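You operate a simulated robot arm through the tools that you are given. There is no shell and no other tool.

You are at the controls of a simulated robot arm. One attempt, no reset.

## Task
Scan the grey tag and code it by card: its pier's card into the black slot, then confirm.
Fine: the flight board gives the pier; turn the knob to HEAVY before the green button.

Only the result counts: the job must be done as asked and must still hold three seconds after the hand-in. Knocking over, shifting, dropping, spilling or breaking anything else fails it.

## Robot
A 7-joint arm with a two-finger gripper, fixed in place. Base frame: the origin is on the floor under the middle of its stand, x ahead of it, y to its left, z up; the work surface is at about z = 0.82. Lengths are in m, angles in degrees, forces in N, time in s.
With the tool pointing down near the work surface it reaches from about 0.3 to 0.74 m from the base axis. Its first joint turns from -166.0 to 166.0 degrees. Payload 1.71 kg.
The TCP is the grasp point between the finger pads, 0.02 m short of the fingertips. In the tool frame z runs along the fingers and y along their closing line. The gripper opens to 0.096 m; its body begins 0.113 m behind the TCP.
Orientation is that of the tool frame in the base frame, as a unit quaternion [w, x, y, z]. With the fingers straight down and closing along the base's y, the tool's x points along the base's -x, its y along +y and its z along -z.

## Interface
- The arm moves only by the tool step_arm. Its argument "moves" is one flat list of numbers, 6 for each row, row after row: the shift along the tool's x, y, z in mm, then the turn, a rotation vector about the tool's x, y, z in degrees. In form: [dx, dy, dz, rx, ry, rz, dx, dy, dz, rx, ry, rz, ...]. A call has 1 to 20 rows; each row is the pose to reach, as a shift and turn from the pose commanded when the call began, along the tool's axes at that moment. "gripper" is the finger opening in mm, from 0 to 96, set as the call begins (left out, the last holds). Rows are played at 5 a second. More than 0.05 m and 8.6 degrees between two rows, or a gripper value outside its range, and nothing of the call is played. A pose out of reach is approached as far as the arm can. The call stops where the force on the tool passes 60 N (or 10 N more than at its start, if that is more) or the arm is blocked; 0.2 s more then pass. Each finger travels about 0.153 m/s and halts on what it meets, pressing with about 33 N; the grip force reading is that of the motor and also rises with nothing between the fingers. The clock runs only during rows and for 0.2 s after the last one: add rows that repeat a pose to give the fingers time. It gives the time, the measured TCP pose, the force on the tool (base axes), the opening and the grip force at its end, in the units of the frame above (readings bear some noise), with the torque about the TCP (base axes, N m) and any sound that the robot's microphone picked up.
- Cameras (640 x 400 px; columns grow to the right, rows downward): "scene" is fixed at [0.4005, -0.6498, 1.5671]; the picture's right is [0.60, 0.80, 0.00], its down [0.74, -0.55, -0.39] and it looks along [-0.31, 0.24, -0.92] (base axes); focal length 214 px, centre (320, 200). "wrist" rides on the gripper at [0.066, 0.014, -0.145] in the tool frame; the picture's right is [-0.21, 0.98, 0.00], its down [-0.88, -0.18, -0.44] and it looks along [-0.43, -0.09, 0.90] (tool axes); focal length 275 px, centre (320, 200). There is no depth. A picture from a camera that has moved, and an enlarged one, comes with that camera's place and axes in the base frame and with its lens.
- camera(camera): a new picture of that camera. It takes no simulated time.
- lift_body(by): moves the trunk up (or, below 0, down) by that many m; the arm rides with it, the base frame stays. It gives what a move gives, with no picture.
- inspect(camera, box): a new picture of the part [left, top, right, bottom] of that camera's present view, enlarged. It takes no simulated time.
- sign_off(): hands the job in; it is judged then, once.

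Nothing tells you positions but the pictures and the camera data. Unless the task says otherwise, let go and move clear before handing in.

The tools are called after ">>>" by a JSON object that holds its "name" and its "arguments". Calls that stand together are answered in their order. step_arm: Moves the arm, as the interface text tells. Its arguments: {"type":"object","properties":{"moves":{"type":"array"},"gripper":{"type":"number"}},"required":["moves"]} The other tools are called the same way: lift_body (by) moves the trunk up or down; camera (camera) takes a picture; inspect (camera, box) takes an enlarged picture of a part of a camera's view; sign_off () hands the job in.

At the start:

```text
clock: 0.0
position: [-0.0448, -0.4698, 1.1716]
tcp_rot: [0.0, -0.001, 1.0, -0.001]
wrist_force: [0.6, 0.3, -0.1]
wrist_torque: [0.0, 0.03, 0.01]
opening: 0.0958
grip_force: 0.0
trunk travel left (down, up): [-0.325, 0.061]
```

scene: 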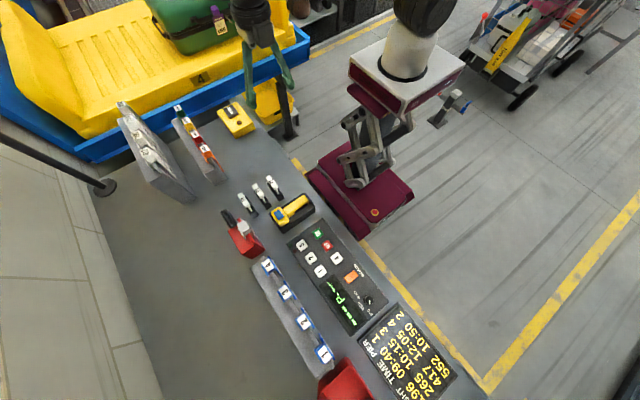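
wrist: 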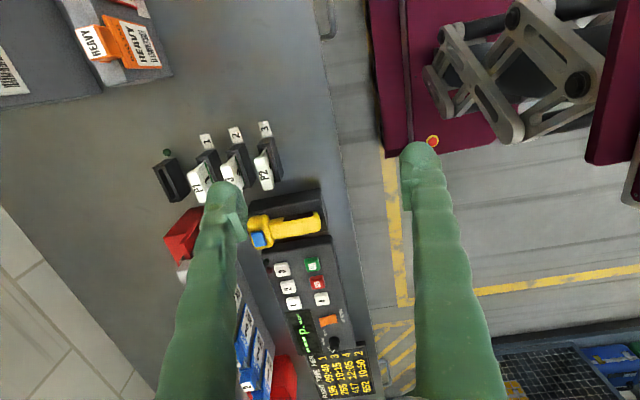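

I see a work bench with a flight board, a keypad panel, a yellow scanner, cards and several tags. I'll take closer pictures first to identify each item.

>>> {"name": "inspect", "arguments": {"camera": "scene", "box": [340, 290, 480, 400]}}

>>> {"name": "inspect", "arguments": {"camera": "scene", "box": [270, 210, 400, 340]}}

>>> {"name": "inspect", "arguments": {"camera": "scene", "box": [210, 160, 330, 260]}}

>>> {"name": "inspect", "arguments": {"camera": "scene", "box": [100, 80, 270, 200]}}

>>> {"name": "inspect", "arguments": {"camera": "wrist", "box": [140, 110, 300, 220]}}

>>> {"name": "inspect", "arguments": {"camera": "wrist", "box": [220, 180, 400, 400]}}

```text
3.64 times, centred on (410, 345) of scene
camera zoom: at [0.4005, -0.6498, 1.5671], right [0.6, 0.8, 0.0], down [0.74, -0.55, -0.39], along [-0.31, 0.24, -0.92], focal length 780 px, centre (-7, -327)
```

zoom: 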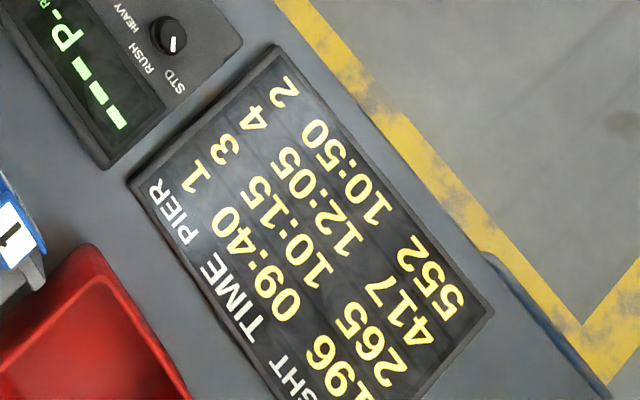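

```text
3.08 times, centred on (335, 275) of scene
camera zoom: at [0.4005, -0.6498, 1.5671], right [0.6, 0.8, 0.0], down [0.74, -0.55, -0.39], along [-0.31, 0.24, -0.92], focal length 660 px, centre (274, -31)
```

zoom: 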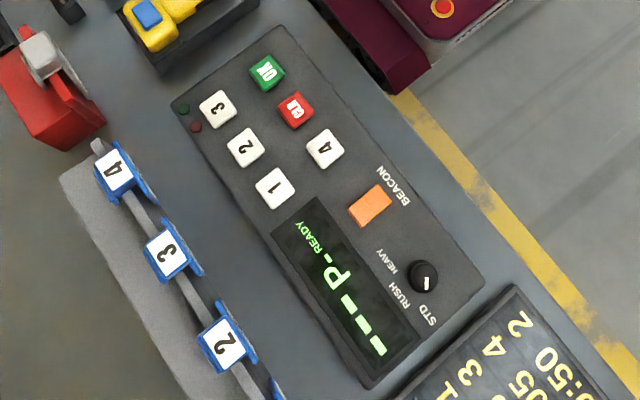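

```text
4.00 times, centred on (270, 210) of scene
camera zoom: at [0.4005, -0.6498, 1.5671], right [0.6, 0.8, 0.0], down [0.74, -0.55, -0.39], along [-0.31, 0.24, -0.92], focal length 858 px, centre (520, 160)
```

zoom: 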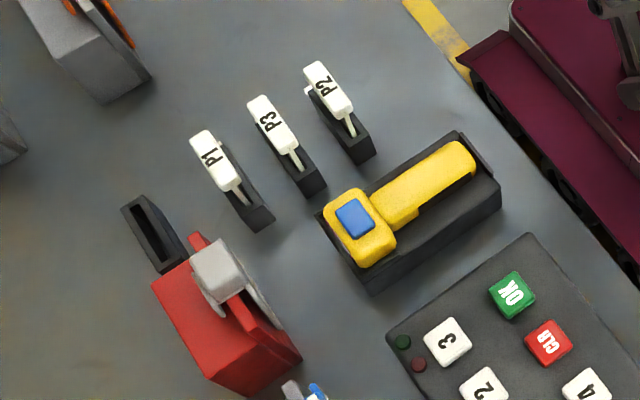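

```text
3.33 times, centred on (185, 140) of scene
camera zoom: at [0.4005, -0.6498, 1.5671], right [0.6, 0.8, 0.0], down [0.74, -0.55, -0.39], along [-0.31, 0.24, -0.92], focal length 715 px, centre (770, 400)
```

zoom: 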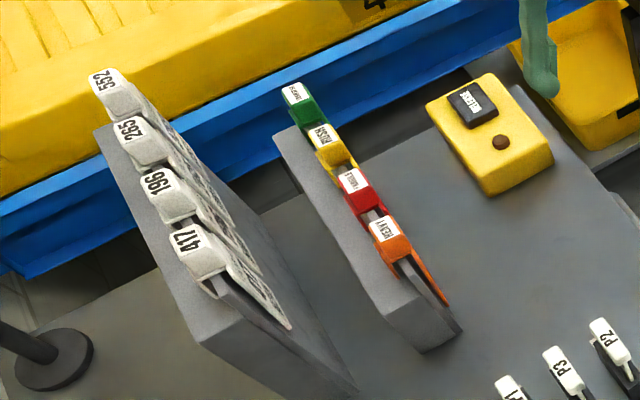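

```text
3.64 times, centred on (220, 165) of wrist
camera zoom: at [-0.11, -0.4563, 1.3163], right [0.21, 0.98, 0.0], down [0.88, -0.18, 0.45], along [0.44, -0.09, -0.9], focal length 1001 px, centre (684, 327)
```

zoom: 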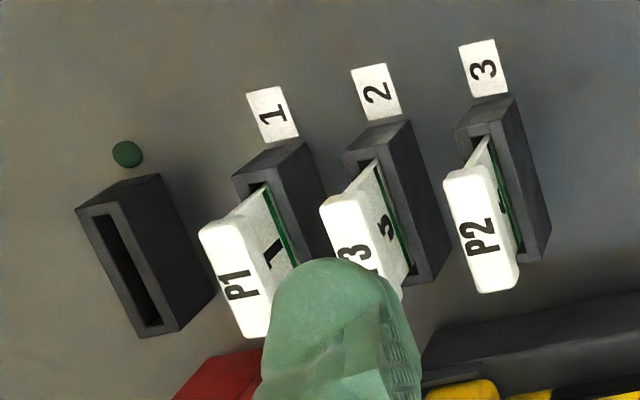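

```text
1.82 times, centred on (310, 290) of wrist
camera zoom: at [-0.11, -0.4563, 1.3163], right [0.21, 0.98, 0.0], down [0.88, -0.18, 0.45], along [0.44, -0.09, -0.9], focal length 500 px, centre (338, 36)
```

zoom: 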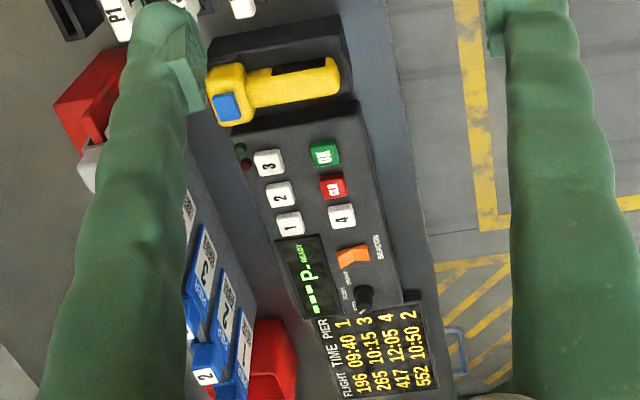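

The board reads 196→1, 265→3, 417→4, 552→2; cards P1, P3 and P2 are in holders and an empty black slot is beside them. I still need to find the grey tag, so I'll look at the luggage and the racks.

>>> {"name": "inspect", "arguments": {"camera": "scene", "box": [130, 0, 310, 90]}}

>>> {"name": "inspect", "arguments": {"camera": "scene", "box": [420, 0, 640, 140]}}

>>> {"name": "inspect", "arguments": {"camera": "scene", "box": [300, 60, 480, 240]}}

>>> {"name": "inspect", "arguments": {"camera": "scene", "box": [110, 90, 200, 160]}}

>>> {"name": "inspect", "arguments": {"camera": "wrist", "box": [0, 0, 200, 120]}}

>>> {"name": "inspect", "arguments": {"camera": "scene", "box": [210, 200, 280, 260]}}

>>> {"name": "inspect", "arguments": {"camera": "scene", "box": [290, 330, 400, 400]}}

```text
3.56 times, centred on (220, 45) of scene
camera zoom: at [0.4005, -0.6498, 1.5671], right [0.6, 0.8, 0.0], down [0.74, -0.55, -0.39], along [-0.31, 0.24, -0.92], focal length 763 px, centre (676, 751)
```

zoom: 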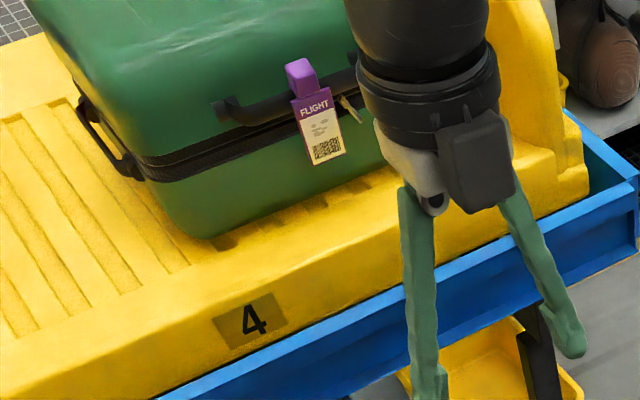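

```text
2.86 times, centred on (530, 70) of scene
camera zoom: at [0.4005, -0.6498, 1.5671], right [0.6, 0.8, 0.0], down [0.74, -0.55, -0.39], along [-0.31, 0.24, -0.92], focal length 613 px, centre (-280, 571)
```

zoom: 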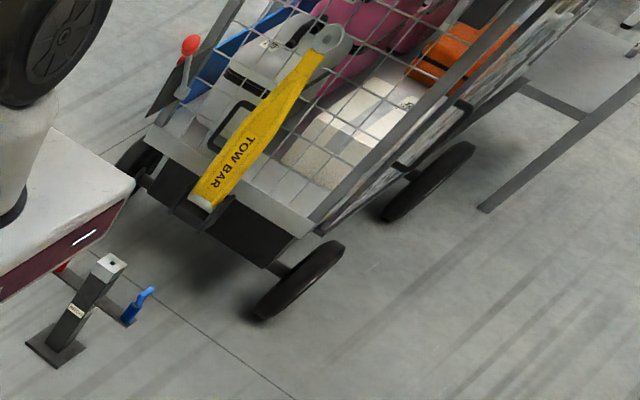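

```text
2.22 times, centred on (390, 150) of scene
camera zoom: at [0.4005, -0.6498, 1.5671], right [0.6, 0.8, 0.0], down [0.74, -0.55, -0.39], along [-0.31, 0.24, -0.92], focal length 477 px, centre (164, 311)
```

zoom: 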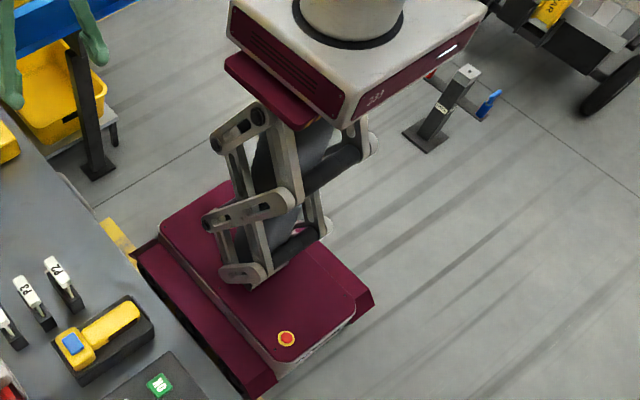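

```text
5.71 times, centred on (155, 125) of scene
camera zoom: at [0.4005, -0.6498, 1.5671], right [0.6, 0.8, 0.0], down [0.74, -0.55, -0.39], along [-0.31, 0.24, -0.92], focal length 1226 px, centre (1263, 629)
```

zoom: 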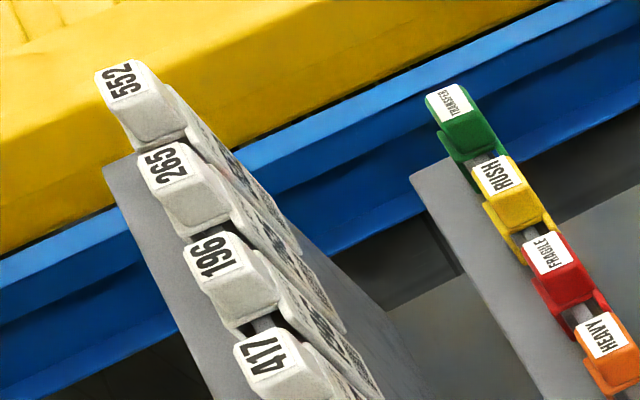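

```text
3.20 times, centred on (100, 60) of wrist
camera zoom: at [-0.11, -0.4563, 1.3163], right [0.21, 0.98, 0.0], down [0.88, -0.18, 0.45], along [0.44, -0.09, -0.9], focal length 881 px, centre (1024, 648)
```

zoom: 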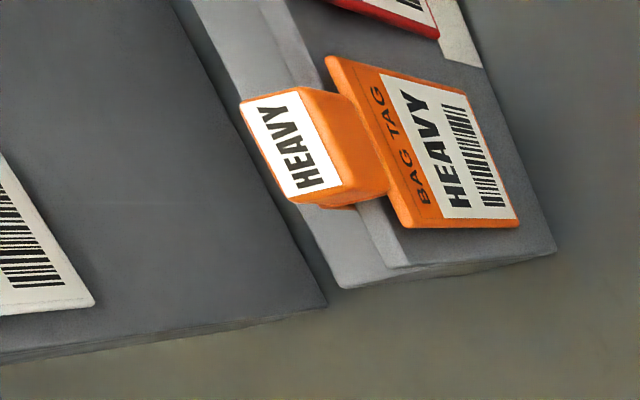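

```text
6.67 times, centred on (245, 230) of scene
camera zoom: at [0.4005, -0.6498, 1.5671], right [0.6, 0.8, 0.0], down [0.74, -0.55, -0.39], along [-0.31, 0.24, -0.92], focal length 1430 px, centre (820, 0)
```

zoom: 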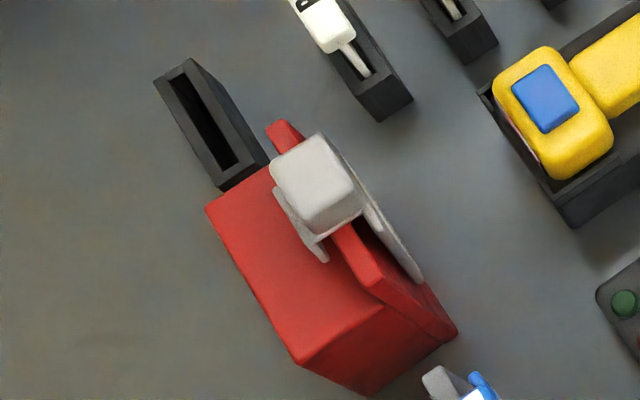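

```text
5.71 times, centred on (345, 365) of scene
camera zoom: at [0.4005, -0.6498, 1.5671], right [0.6, 0.8, 0.0], down [0.74, -0.55, -0.39], along [-0.31, 0.24, -0.92], focal length 1226 px, centre (177, -743)
```

zoom: 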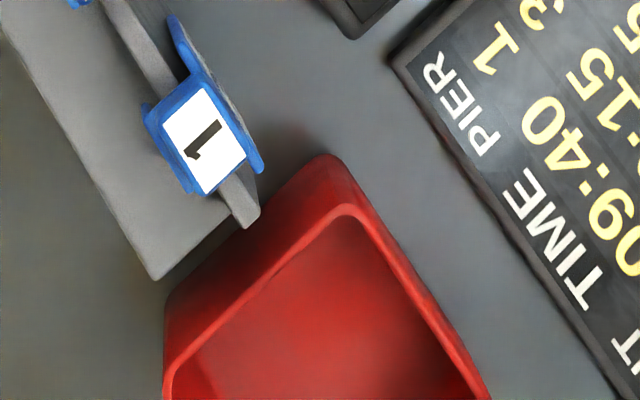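

The grey tag hangs on the small red stand at about (0.12, -0.72), with its face turned toward +y; the black slot is at about (0.03, -0.76) and the scanner dock at about (0.12, -0.55). I'll swing the wrist camera round to look at the tag face and the scanner.

>>> {"name": "step_arm", "arguments": {"moves": [-13, 2, 0, 0, 0, 8.2, -26, 4, 0, 0, 0, 16.4, -40, 5, 0, 0, 0, 24.5, -53, 7, 0, 0, 0, 32.7, -66, 9, 0, 0, 0, 40.9, -79, 11, 0, 0, 0, 49.1, -92, 13, 0, 0, 0, 57.3, -105, 15, 0, 0, 0, 65.5, -119, 16, 0, 0, 0, 73.6, -132, 18, 0, 0, 0, 81.8, -145, 20, 0, 0, 0, 90]}}

>>> {"name": "camera", "arguments": {"camera": "wrist"}}

```text
clock: 2.4
position: [0.1205, -0.4493, 1.1696]
tcp_rot: [-0.005, 0.708, 0.706, -0.006]
wrist_force: [0.1, -1.1, 0.2]
wrist_torque: [0.05, -0.02, 0.01]
opening: 0.0959
grip_force: 0.0
trunk travel left (down, up): [-0.325, 0.061]
```

```text
taken
camera wrist: at [0.1357, -0.3828, 1.3129], right [0.98, -0.21, -0.01], down [-0.18, -0.88, 0.45], along [-0.11, -0.44, -0.89], focal length 275 px, centre (320, 200)
```

wrist: 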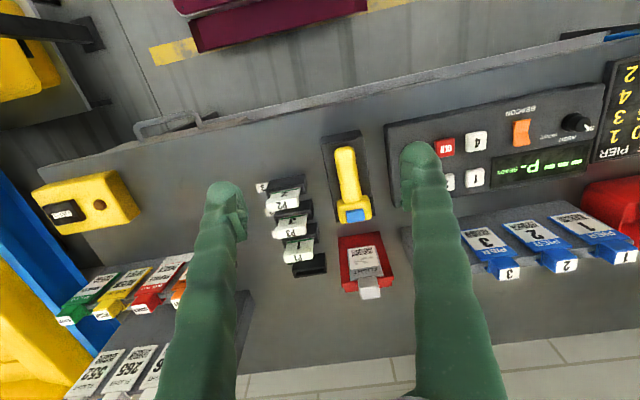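

The camera now faces the tag and the scanner. I'll enlarge both.

>>> {"name": "inspect", "arguments": {"camera": "wrist", "box": [315, 225, 415, 305]}}

>>> {"name": "inspect", "arguments": {"camera": "wrist", "box": [310, 120, 400, 240]}}

>>> {"name": "inspect", "arguments": {"camera": "wrist", "box": [245, 165, 335, 285]}}

>>> {"name": "inspect", "arguments": {"camera": "wrist", "box": [380, 80, 640, 240]}}

```text
5.00 times, centred on (365, 265) of wrist
camera zoom: at [0.1357, -0.3828, 1.3129], right [0.98, -0.21, -0.01], down [-0.18, -0.88, 0.45], along [-0.11, -0.44, -0.89], focal length 1376 px, centre (95, -125)
```

zoom: 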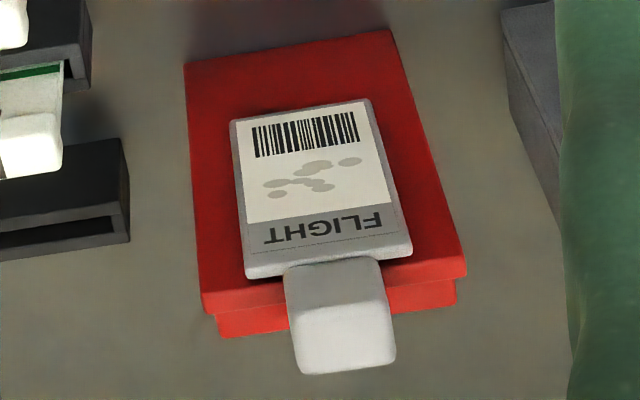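

```text
3.33 times, centred on (355, 180) of wrist
camera zoom: at [0.1357, -0.3828, 1.3129], right [0.98, -0.21, -0.01], down [-0.18, -0.88, 0.45], along [-0.11, -0.44, -0.89], focal length 918 px, centre (203, 267)
```

zoom: 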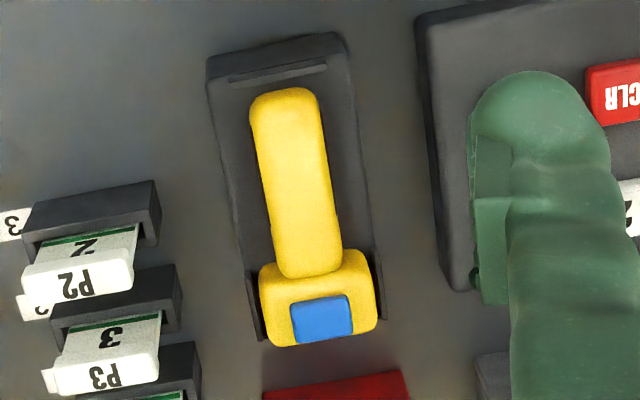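

```text
3.33 times, centred on (290, 225) of wrist
camera zoom: at [0.1357, -0.3828, 1.3129], right [0.98, -0.21, -0.01], down [-0.18, -0.88, 0.45], along [-0.11, -0.44, -0.89], focal length 918 px, centre (420, 117)
```

zoom: 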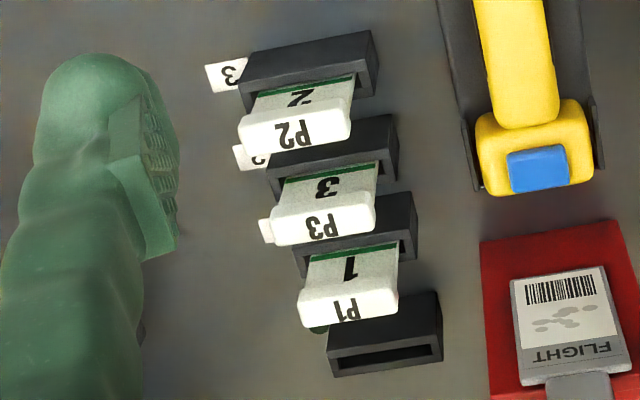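

```text
2.46 times, centred on (510, 160) of wrist
camera zoom: at [0.1357, -0.3828, 1.3129], right [0.98, -0.21, -0.01], down [-0.18, -0.88, 0.45], along [-0.11, -0.44, -0.89], focal length 678 px, centre (-148, 298)
```

zoom: 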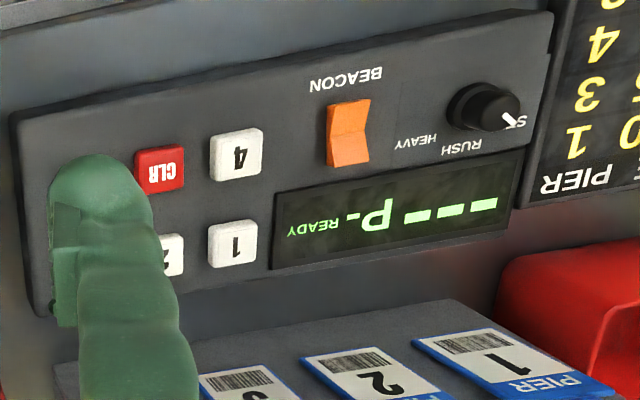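

The tag reads FLIGHT with a smudged number and a barcode, so it has to be scanned. I'll check the scanner head and its direction more closely.

>>> {"name": "inspect", "arguments": {"camera": "scene", "box": [265, 190, 320, 235]}}

>>> {"name": "inspect", "arguments": {"camera": "scene", "box": [225, 195, 285, 235]}}

>>> {"name": "inspect", "arguments": {"camera": "wrist", "box": [325, 180, 385, 230]}}

```text
8.89 times, centred on (292, 212) of scene
camera zoom: at [0.4005, -0.6498, 1.5671], right [0.6, 0.8, 0.0], down [0.74, -0.55, -0.39], along [-0.31, 0.24, -0.92], focal length 1906 px, centre (564, 89)
```

zoom: 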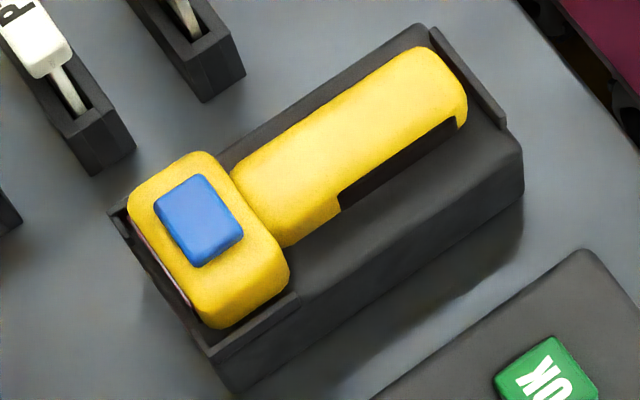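

```text
10.00 times, centred on (255, 215) of scene
camera zoom: at [0.4005, -0.6498, 1.5671], right [0.6, 0.8, 0.0], down [0.74, -0.55, -0.39], along [-0.31, 0.24, -0.92], focal length 2145 px, centre (970, 50)
```

zoom: 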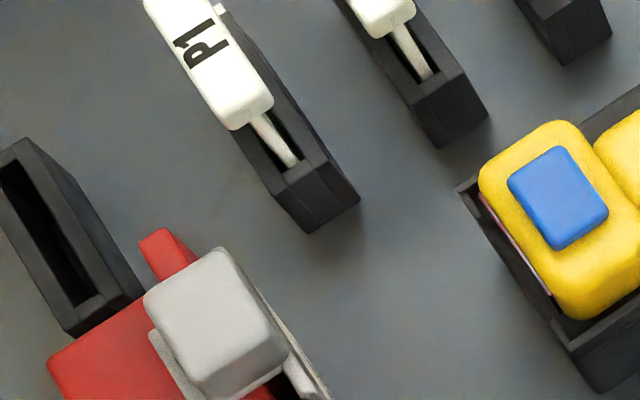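

```text
8.00 times, centred on (355, 205) of wrist
camera zoom: at [0.1357, -0.3828, 1.3129], right [0.98, -0.21, -0.01], down [-0.18, -0.88, 0.45], along [-0.11, -0.44, -0.89], focal length 2202 px, centre (40, 160)
```

zoom: 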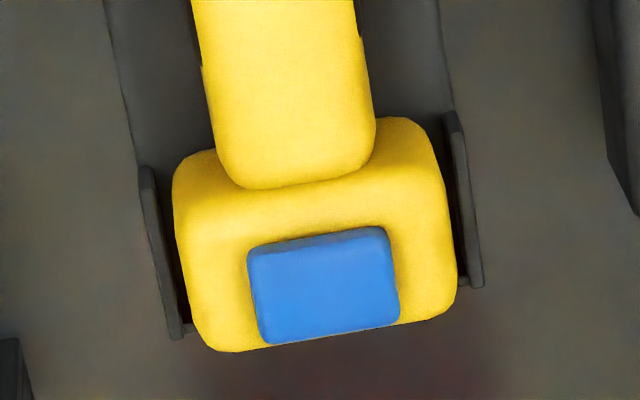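

The scanner sits in its cradle with its window facing the tag, and the blue pad on top looks like its trigger. I'll hold still for a moment to check the pose reading before moving over it.

>>> {"name": "step_arm", "arguments": {"moves": [0, 0, 0, 0, 0, 0, 0, 0, 0, 0, 0, 0], "gripper": 0}}

```text
clock: 3.0
position: [0.1242, -0.4481, 1.1692]
tcp_rot: [-0.007, 0.706, 0.708, -0.006]
wrist_force: [-0.6, 0.5, -0.7]
wrist_torque: [0.01, -0.03, 0.01]
opening: 0.0
grip_force: 29.3
trunk travel left (down, up): [-0.325, 0.061]
```

>>> {"name": "step_arm", "arguments": {"moves": [-28, 3, 20, 0, 0, 0, -56, 6, 40, 0, 0, 0, -84, 9, 60, 0, 0, 0, -112, 11, 80, 0, 0, 0, -140, 14, 100, 0, 0, 0, -168, 17, 119, 0, 0, 0, -168, 17, 119, 0, 0, 0]}}

>>> {"name": "camera", "arguments": {"camera": "wrist"}}

>>> {"name": "camera", "arguments": {"camera": "scene"}}

```text
clock: 4.6
position: [0.1424, -0.6162, 1.0503]
tcp_rot: [-0.006, 0.707, 0.707, -0.007]
wrist_force: [0.2, 0.3, 0.6]
wrist_torque: [-0.04, 0.06, 0.04]
opening: 0.0004
grip_force: 29.1
trunk travel left (down, up): [-0.325, 0.061]
```

```text
taken
camera wrist: at [0.1589, -0.5504, 1.1942], right [0.98, -0.21, -0.02], down [-0.18, -0.88, 0.45], along [-0.11, -0.44, -0.89], focal length 275 px, centre (320, 200)
```

wrist: 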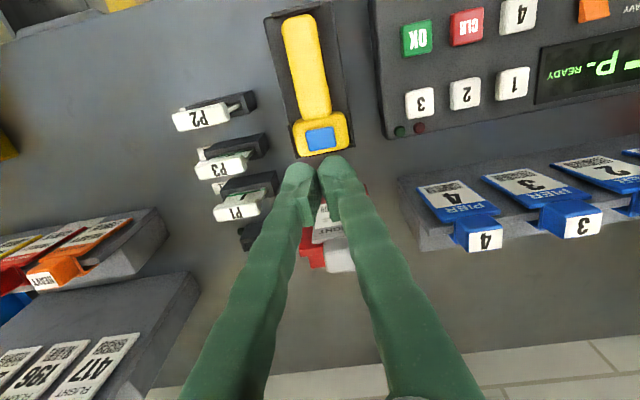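

```text
taken
```

scene: 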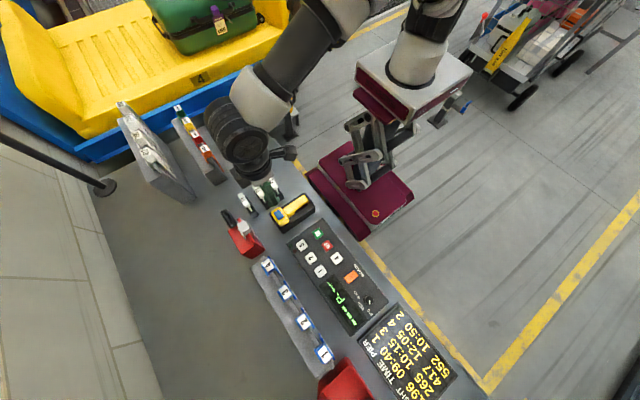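

By the reported pose the closed fingertips are directly above the blue trigger. I'll come down to just above it and check.

>>> {"name": "step_arm", "arguments": {"moves": [0, 0, 30, 0, 0, 0, 0, 0, 60, 0, 0, 0, 0, 0, 80, 0, 0, 0, 0, 0, 92, 0, 0, 0, 0, 0, 92, 0, 0, 0]}}

>>> {"name": "inspect", "arguments": {"camera": "wrist", "box": [240, 80, 400, 200]}}

>>> {"name": "inspect", "arguments": {"camera": "scene", "box": [230, 160, 330, 240]}}

```text
clock: 5.8
position: [0.1364, -0.6209, 0.9612]
tcp_rot: [-0.004, 0.707, 0.708, -0.006]
wrist_force: [0.0, 0.2, -0.2]
wrist_torque: [0.01, 0.02, 0.03]
opening: 0.0003
grip_force: 29.5
trunk travel left (down, up): [-0.325, 0.061]
```

```text
3.33 times, centred on (320, 140) of wrist
camera zoom: at [0.1531, -0.5544, 1.1051], right [0.98, -0.2, -0.02], down [-0.18, -0.88, 0.45], along [-0.11, -0.44, -0.89], focal length 918 px, centre (320, 400)
```

zoom: 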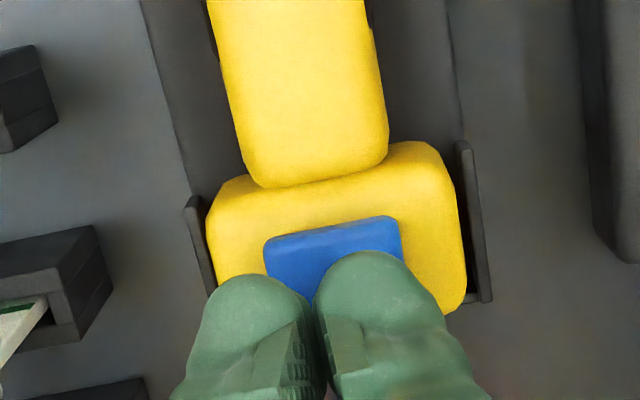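

```text
5.00 times, centred on (280, 200) of scene
camera zoom: at [0.4005, -0.6498, 1.5671], right [0.6, 0.8, 0.0], down [0.74, -0.55, -0.39], along [-0.31, 0.24, -0.92], focal length 1072 px, centre (520, 200)
```

zoom: 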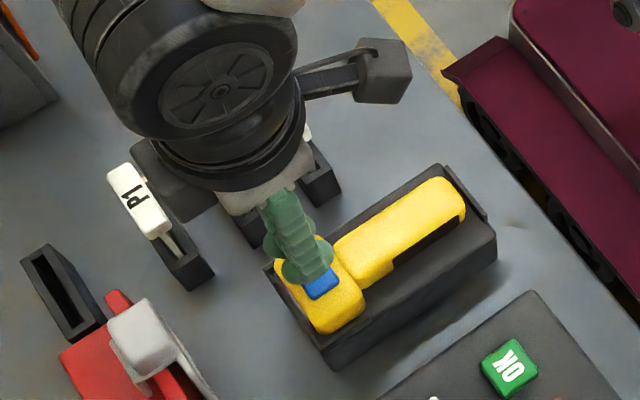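

The tips are about 4 mm off the button centre in both directions. I'll correct that and descend slowly.

>>> {"name": "step_arm", "arguments": {"moves": [4, 4, 5, 0, 0, 0, 4, 4, 10, 0, 0, 0, 4, 4, 13, 0, 0, 0, 4, 4, 15, 0, 0, 0, 4, 4, 15, 0, 0, 0]}}

>>> {"name": "inspect", "arguments": {"camera": "wrist", "box": [240, 80, 400, 200]}}

```text
clock: 7.0
position: [0.1399, -0.6156, 0.9434]
tcp_rot: [-0.006, 0.707, 0.708, -0.006]
wrist_force: [-0.1, -0.2, -0.5]
wrist_torque: [0.02, 0.03, 0.01]
opening: 0.0
grip_force: 29.4
trunk travel left (down, up): [-0.325, 0.061]
```

```text
3.33 times, centred on (320, 140) of wrist
camera zoom: at [0.1563, -0.5493, 1.0877], right [0.98, -0.21, -0.02], down [-0.18, -0.88, 0.45], along [-0.11, -0.44, -0.89], focal length 918 px, centre (320, 400)
```

zoom: 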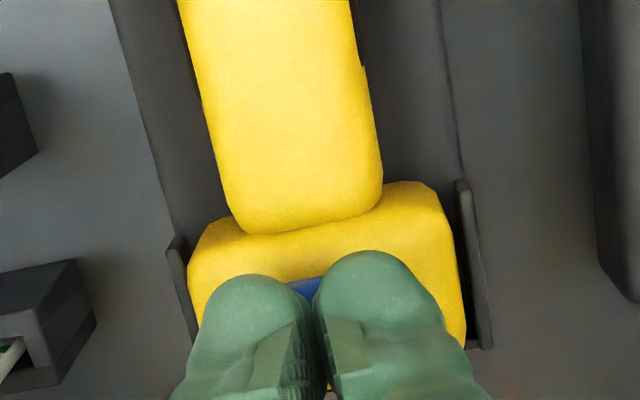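

>>> {"name": "step_arm", "arguments": {"moves": [0, 2, 2, 0, 0, 0, 0, 2, 4, 0, 0, 0]}}

>>> {"name": "step_arm", "arguments": {"moves": [0, 0, 2, 0, 0, 0, 0, 0, 4, 0, 0, 0]}}

```text
clock: 7.6
position: [0.1418, -0.6158, 0.9401]
tcp_rot: [-0.005, 0.707, 0.707, -0.006]
wrist_force: [-0.7, -0.1, 0.7]
wrist_torque: [0.0, 0.0, -0.04]
opening: 0.0
grip_force: 29.1
trunk travel left (down, up): [-0.325, 0.061]
```

```text
clock: 8.2
position: [0.1425, -0.6151, 0.9356]
tcp_rot: [-0.006, 0.708, 0.707, -0.005]
wrist_force: [0.3, -0.1, 0.1]
wrist_torque: [0.03, 0.0, 0.03]
opening: 0.0
grip_force: 29.2
trunk travel left (down, up): [-0.325, 0.061]
```

>>> {"name": "inspect", "arguments": {"camera": "wrist", "box": [240, 80, 400, 200]}}

>>> {"name": "inspect", "arguments": {"camera": "scene", "box": [250, 180, 320, 240]}}

```text
3.33 times, centred on (320, 140) of wrist
camera zoom: at [0.1582, -0.5487, 1.0801], right [0.98, -0.21, -0.02], down [-0.18, -0.88, 0.45], along [-0.11, -0.44, -0.89], focal length 918 px, centre (320, 400)
```

zoom: 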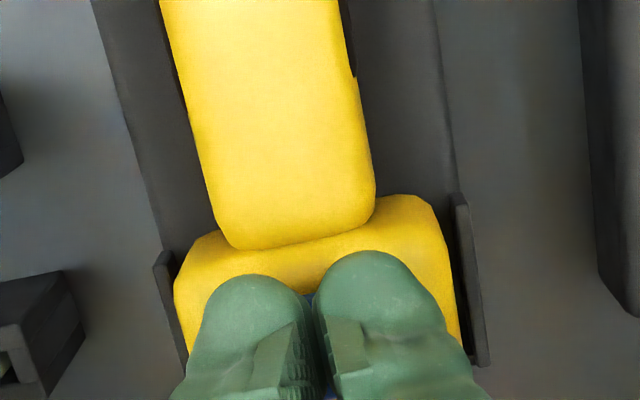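

```text
6.67 times, centred on (285, 210) of scene
camera zoom: at [0.4005, -0.6498, 1.5671], right [0.6, 0.8, 0.0], down [0.74, -0.55, -0.39], along [-0.31, 0.24, -0.92], focal length 1430 px, centre (553, 133)
```

zoom: 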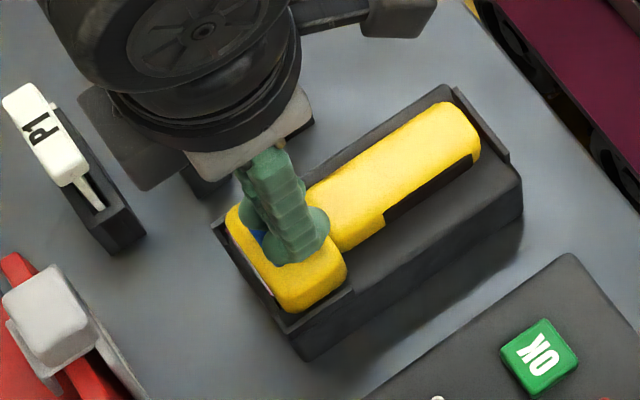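

>>> {"name": "step_arm", "arguments": {"moves": [0, 0, 1.5, 0, 0, 0, 0, 0, 3, 0, 0, 0]}}

>>> {"name": "step_arm", "arguments": {"moves": [0, 0, 1.5, 0, 0, 0, 0, 0, 3, 0, 0, 0]}}

```text
clock: 8.8
position: [0.1411, -0.6149, 0.9333]
tcp_rot: [-0.005, 0.707, 0.708, -0.007]
wrist_force: [0.7, -0.9, 0.4]
wrist_torque: [0.02, -0.01, 0.02]
opening: 0.0
grip_force: 29.3
trunk travel left (down, up): [-0.325, 0.061]
heard: click
```

```text
clock: 9.4
position: [0.1402, -0.6145, 0.931]
tcp_rot: [-0.005, 0.707, 0.707, -0.006]
wrist_force: [0.9, 1.2, 6.0]
wrist_torque: [0.02, -0.06, 0.01]
opening: 0.0059
grip_force: 29.6
trunk travel left (down, up): [-0.325, 0.061]
```

I heard a click and the button now pushes back with 6 N. I'll check the console display for a scanned flight number.

>>> {"name": "inspect", "arguments": {"camera": "scene", "box": [280, 220, 400, 340]}}

>>> {"name": "camera", "arguments": {"camera": "wrist"}}

```text
3.33 times, centred on (340, 280) of scene
camera zoom: at [0.4005, -0.6498, 1.5671], right [0.6, 0.8, 0.0], down [0.74, -0.55, -0.39], along [-0.31, 0.24, -0.92], focal length 715 px, centre (253, -67)
```

zoom: 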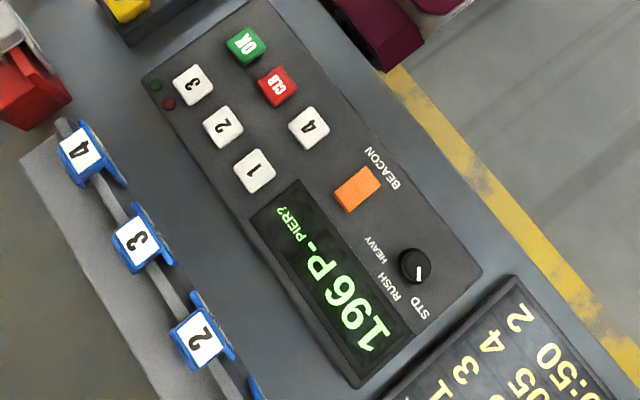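

```text
taken
camera wrist: at [0.1572, -0.5483, 1.075], right [0.98, -0.2, -0.01], down [-0.18, -0.88, 0.45], along [-0.11, -0.44, -0.89], focal length 275 px, centre (320, 200)
```

wrist: 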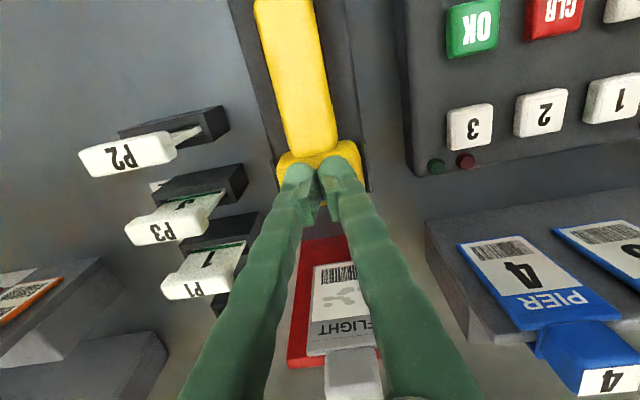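

The display shows "196 P- PIER?", so the scan worked; the board gives pier 1 for flight 196, so card P1 is needed. I'll lift off and look closely at card P1 and the slot.

>>> {"name": "step_arm", "arguments": {"moves": [0, 0, -10, 0, 0, 0, 0, 0, -40, 0, 0, 0, 10, -20, -70, 0, 0, 0, 20, -50, -100, 0, 0, 0, 30, -80, -120, 0, 0, 0, 40, -110, -130, 0, 0, 0, 40, -110, -130, 0, 0, 0], "gripper": 0}}

>>> {"name": "camera", "arguments": {"camera": "wrist"}}

>>> {"name": "inspect", "arguments": {"camera": "scene", "box": [340, 290, 480, 400]}}

```text
clock: 11.0
position: [0.0344, -0.5731, 1.064]
tcp_rot: [-0.006, 0.706, 0.708, -0.008]
wrist_force: [0.1, -1.0, 0.2]
wrist_torque: [0.0, 0.03, 0.04]
opening: 0.0
grip_force: 29.5
trunk travel left (down, up): [-0.325, 0.061]
```

```text
taken
camera wrist: at [0.0492, -0.5069, 1.2071], right [0.98, -0.2, -0.02], down [-0.18, -0.88, 0.45], along [-0.11, -0.44, -0.89], focal length 275 px, centre (320, 200)
```

wrist: 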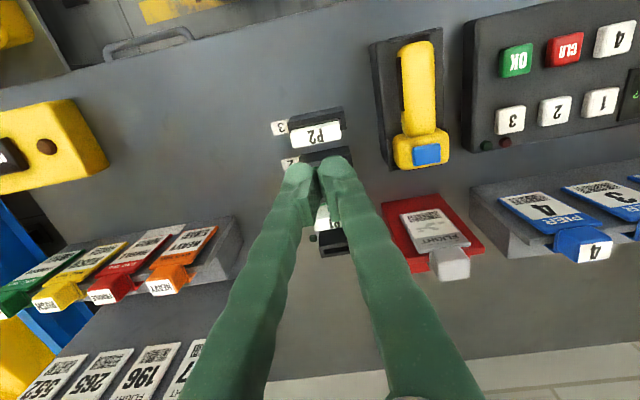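

```text
3.64 times, centred on (410, 345) of scene
camera zoom: at [0.4005, -0.6498, 1.5671], right [0.6, 0.8, 0.0], down [0.74, -0.55, -0.39], along [-0.31, 0.24, -0.92], focal length 780 px, centre (-7, -327)
```

zoom: 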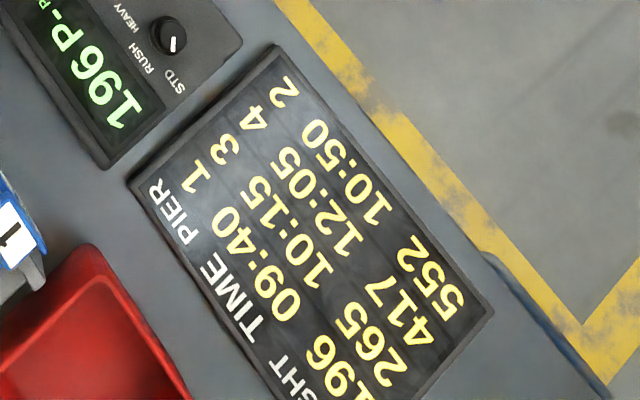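

Board confirmed: flight 196 goes to pier 1. The fingers block the view of P1, so I'll open them to look between.

>>> {"name": "step_arm", "arguments": {"moves": [0, 0, -5, 0, 0, 0, 0, 0, -10, 0, 0, 0, 0, 0, -10, 0, 0, 0], "gripper": 90}}

>>> {"name": "inspect", "arguments": {"camera": "wrist", "box": [260, 100, 400, 260]}}

>>> {"name": "camera", "arguments": {"camera": "wrist"}}

```text
clock: 11.8
position: [0.0325, -0.5741, 1.0734]
tcp_rot: [-0.005, 0.707, 0.707, -0.006]
wrist_force: [-0.7, 0.1, 0.2]
wrist_torque: [-0.01, -0.05, 0.03]
opening: 0.0901
grip_force: 0.0
trunk travel left (down, up): [-0.325, 0.061]
```

```text
2.50 times, centred on (330, 180) of wrist
camera zoom: at [0.0498, -0.508, 1.2166], right [0.98, -0.21, -0.02], down [-0.18, -0.88, 0.45], along [-0.11, -0.44, -0.89], focal length 688 px, centre (295, 250)
```

zoom: 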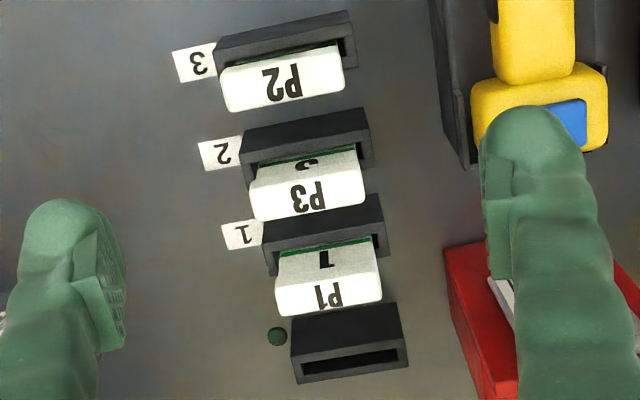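

```text
taken
camera wrist: at [0.0498, -0.508, 1.2166], right [0.98, -0.21, -0.02], down [-0.18, -0.88, 0.45], along [-0.11, -0.44, -0.89], focal length 275 px, centre (320, 200)
```

wrist: 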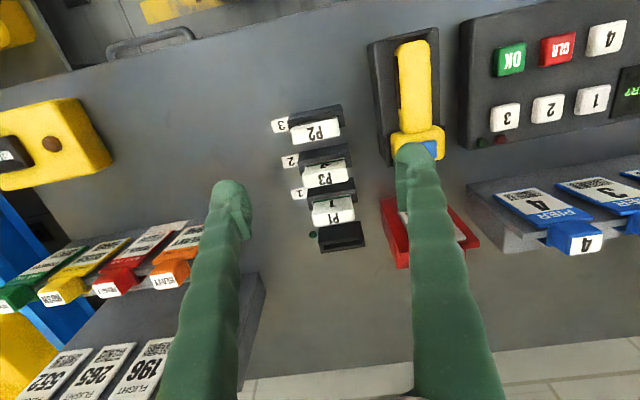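

The board gives pier 1, and card P1's head is about 54 mm long in x, centred near (0.025, -0.683, 0.912). The slot is close to the reach limit, so I'll grip the head by its ends along x with the tool leaning outward 20°; first I'll hover above P1.

>>> {"name": "step_arm", "arguments": {"moves": [-15, -1, 4, -0.15, -3.3, 0, -35, -2, 10, -0.3, -6.7, 0, -55, -3, 18, -0.45, -10, 0, -75, -5, 26, -0.6, -13.3, 0, -95, -6, 35, -0.75, -16.7, 0, -109, -7, 43, -0.9, -20, 0, -109, -7, 43, -0.9, -20, 0], "gripper": 68}}

>>> {"name": "camera", "arguments": {"camera": "wrist"}}

>>> {"name": "inspect", "arguments": {"camera": "scene", "box": [210, 150, 310, 230]}}

```text
clock: 13.4
position: [0.0249, -0.6848, 1.03]
tcp_rot: [0.123, 0.695, 0.697, -0.124]
wrist_force: [0.2, -0.7, -2.0]
wrist_torque: [-0.05, 0.02, 0.02]
opening: 0.068
grip_force: 0.1
trunk travel left (down, up): [-0.325, 0.061]
```

```text
taken
camera wrist: at [0.0389, -0.5722, 1.1416], right [0.98, -0.19, 0.07], down [-0.18, -0.67, 0.72], along [-0.09, -0.72, -0.69], focal length 275 px, centre (320, 200)
```

wrist: 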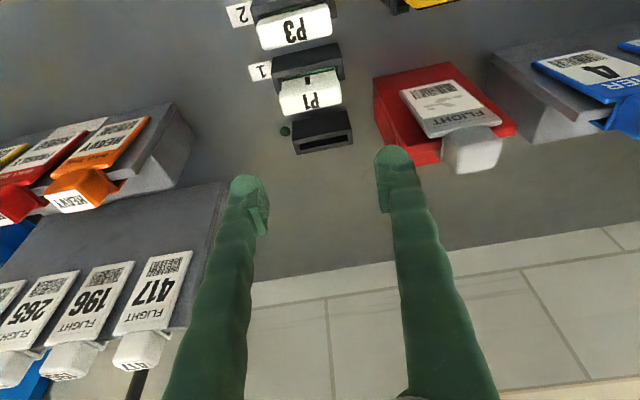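

```text
5.00 times, centred on (260, 190) of scene
camera zoom: at [0.4005, -0.6498, 1.5671], right [0.6, 0.8, 0.0], down [0.74, -0.55, -0.39], along [-0.31, 0.24, -0.92], focal length 1072 px, centre (620, 250)
```

zoom: 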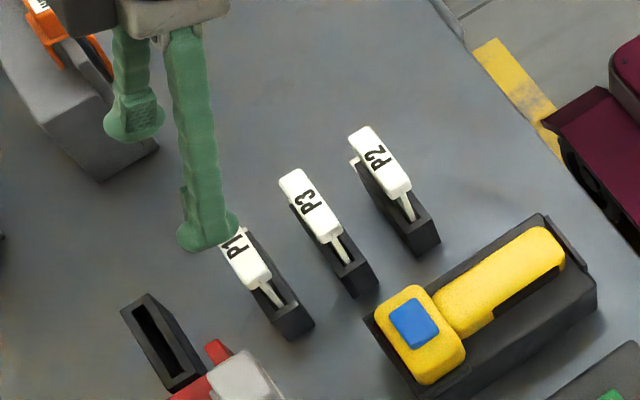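

>>> {"name": "inspect", "arguments": {"camera": "wrist", "box": [230, 30, 390, 170]}}

```text
2.86 times, centred on (310, 100) of wrist
camera zoom: at [0.0389, -0.5722, 1.1416], right [0.98, -0.19, 0.07], down [-0.18, -0.67, 0.72], along [-0.09, -0.72, -0.69], focal length 786 px, centre (349, 486)
```

zoom: 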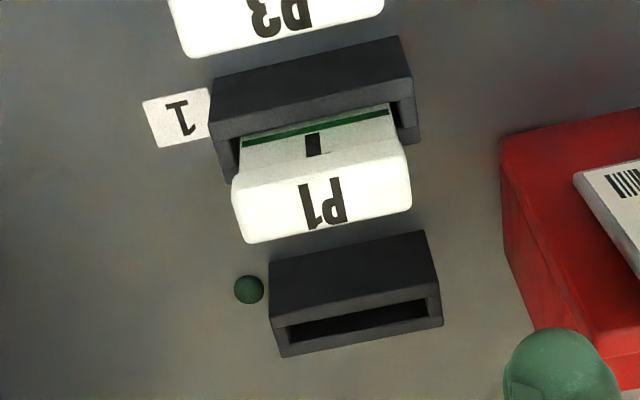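

Card P1's head is centred at about (0.025, -0.683, 0.918), and the empty slot is 80 mm further out at (0.025, -0.761) with its top at z ≈ 0.872. I'll descend to just above the head and check finger alignment.

>>> {"name": "step_arm", "arguments": {"moves": [7.5, 0, 20, 0, 0, 0, 15, 0, 40, 0, 0, 0, 22.5, 0, 60, 0, 0, 0, 30.5, 0, 79.4, 0, 0, 0, 30.5, 0, 79.4, 0, 0, 0]}}

>>> {"name": "camera", "arguments": {"camera": "wrist"}}

>>> {"name": "inspect", "arguments": {"camera": "scene", "box": [210, 160, 310, 240]}}

```text
clock: 14.6
position: [0.0276, -0.6807, 0.9452]
tcp_rot: [0.123, 0.695, 0.698, -0.123]
wrist_force: [0.5, 0.2, 0.0]
wrist_torque: [0.05, 0.03, -0.02]
opening: 0.0681
grip_force: 0.0
trunk travel left (down, up): [-0.325, 0.061]
```

```text
taken
camera wrist: at [0.0399, -0.569, 1.0578], right [0.98, -0.19, 0.07], down [-0.18, -0.67, 0.72], along [-0.09, -0.72, -0.69], focal length 275 px, centre (320, 200)
```

wrist: 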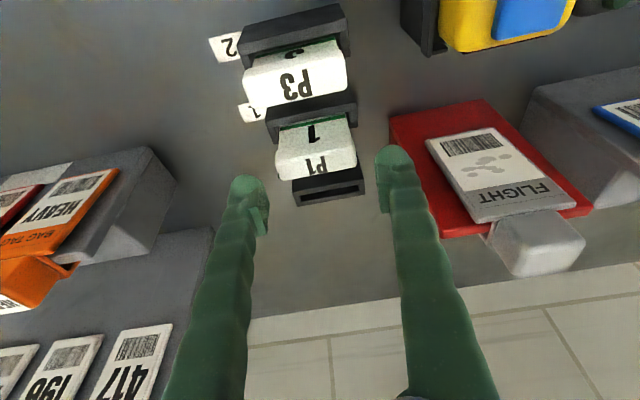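

```text
5.00 times, centred on (260, 200) of scene
camera zoom: at [0.4005, -0.6498, 1.5671], right [0.6, 0.8, 0.0], down [0.74, -0.55, -0.39], along [-0.31, 0.24, -0.92], focal length 1072 px, centre (620, 200)
```

zoom: 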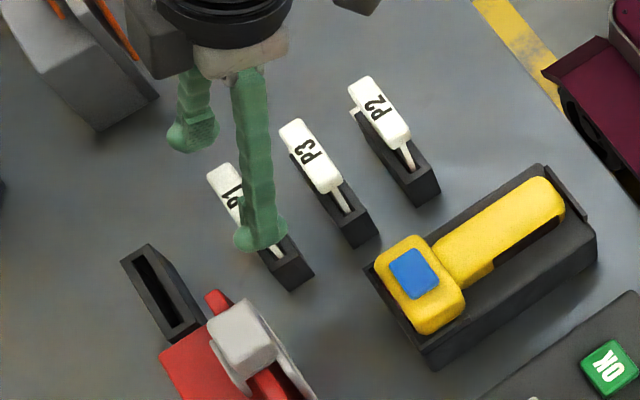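

Alignment looks good within a millimetre or two. I'll descend so the pads sit on the head's ends.

>>> {"name": "step_arm", "arguments": {"moves": [3.4, 0, 9.4, 0, 0, 0, 6.8, 0, 18.8, 0, 0, 0, 10.9, 0, 30, 0, 0, 0, 10.9, 0, 30, 0, 0, 0]}}

>>> {"name": "camera", "arguments": {"camera": "wrist"}}

>>> {"name": "inspect", "arguments": {"camera": "scene", "box": [220, 170, 300, 230]}}

```text
clock: 15.6
position: [0.0263, -0.6833, 0.9138]
tcp_rot: [0.123, 0.695, 0.697, -0.124]
wrist_force: [0.6, -0.6, -0.8]
wrist_torque: [0.02, 0.05, -0.02]
opening: 0.068
grip_force: 0.0
trunk travel left (down, up): [-0.325, 0.061]
```

```text
taken
camera wrist: at [0.0389, -0.5707, 1.0249], right [0.98, -0.19, 0.07], down [-0.18, -0.67, 0.72], along [-0.09, -0.72, -0.69], focal length 275 px, centre (320, 200)
```

wrist: 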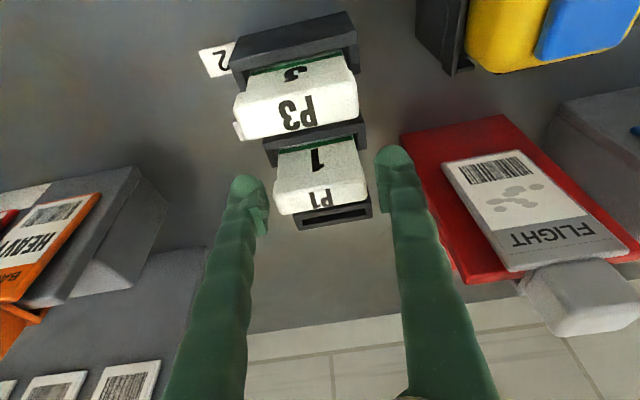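

```text
6.67 times, centred on (260, 200) of scene
camera zoom: at [0.4005, -0.6498, 1.5671], right [0.6, 0.8, 0.0], down [0.74, -0.55, -0.39], along [-0.31, 0.24, -0.92], focal length 1430 px, centre (720, 200)
```

zoom: 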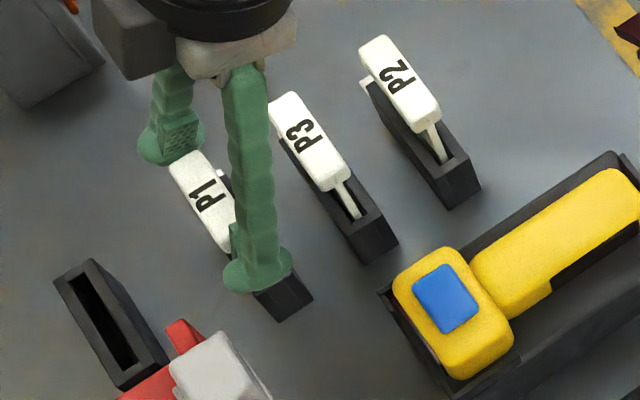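

The pads are at both ends of P1's head, centred. I'll close the gripper.

>>> {"name": "step_arm", "arguments": {"moves": [0, 0, 0, 0, 0, 0, 0, 0, 0, 0, 0, 0, 0, 0, 0, 0, 0, 0, 0, 0, 0, 0, 0, 0], "gripper": 0}}

>>> {"name": "camera", "arguments": {"camera": "wrist"}}

```text
clock: 16.6
position: [0.0255, -0.6832, 0.9127]
tcp_rot: [0.123, 0.695, 0.697, -0.123]
wrist_force: [-0.1, 0.3, 0.6]
wrist_torque: [0.01, -0.01, 0.0]
opening: 0.0529
grip_force: 33.0
trunk travel left (down, up): [-0.325, 0.061]
```

```text
taken
camera wrist: at [0.039, -0.5708, 1.0251], right [0.98, -0.19, 0.07], down [-0.18, -0.67, 0.72], along [-0.09, -0.72, -0.69], focal length 275 px, centre (320, 200)
```

wrist: 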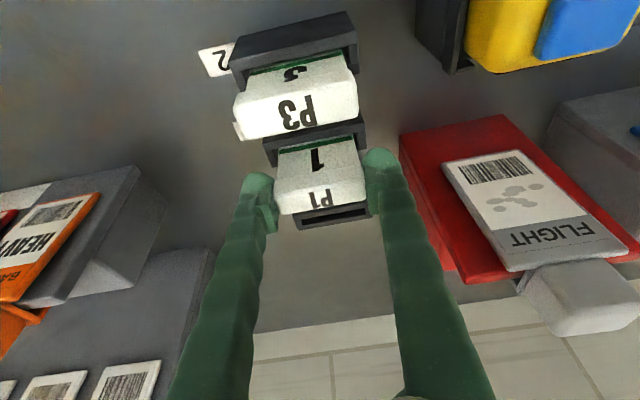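

Gripped at 53 mm. I'll lift the card straight up out of its holder.

>>> {"name": "step_arm", "arguments": {"moves": [-3.4, 0, -9.4, 0, 0, 0, -6.8, 0, -18.8, 0, 0, 0, -13.7, 0, -37.6, 0, 0, 0, -20.5, 0, -56.4, 0, 0, 0, -27.4, 0, -75.2, 0, 0, 0, -27.4, 0, -75.2, 0, 0, 0]}}

>>> {"name": "camera", "arguments": {"camera": "wrist"}}

>>> {"name": "inspect", "arguments": {"camera": "scene", "box": [210, 150, 310, 230]}}

```text
clock: 18.0
position: [0.0271, -0.6807, 0.9941]
tcp_rot: [0.122, 0.695, 0.698, -0.124]
wrist_force: [0.6, 0.7, 0.2]
wrist_torque: [0.01, -0.01, 0.01]
opening: 0.0531
grip_force: 33.5
trunk travel left (down, up): [-0.325, 0.061]
```

```text
taken
camera wrist: at [0.0403, -0.5699, 1.1062], right [0.98, -0.19, 0.07], down [-0.18, -0.67, 0.72], along [-0.09, -0.72, -0.69], focal length 275 px, centre (320, 200)
```

wrist: 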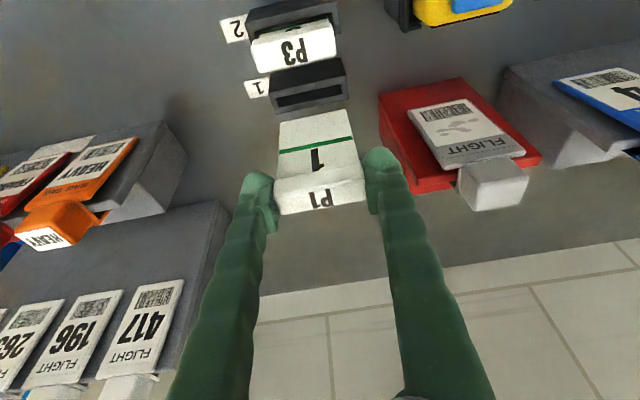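

```text
5.00 times, centred on (260, 190) of scene
camera zoom: at [0.4005, -0.6498, 1.5671], right [0.6, 0.8, 0.0], down [0.74, -0.55, -0.39], along [-0.31, 0.24, -0.92], focal length 1072 px, centre (620, 250)
```

zoom: 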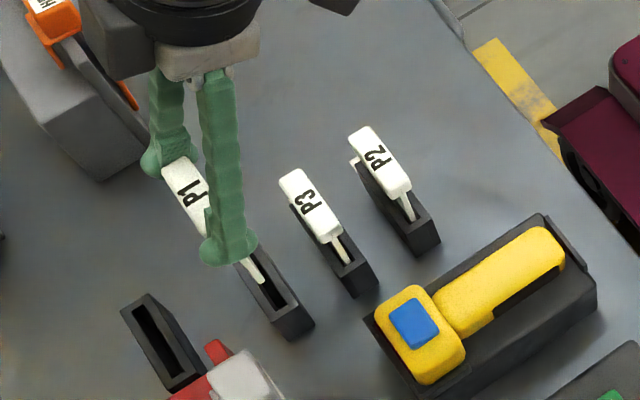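

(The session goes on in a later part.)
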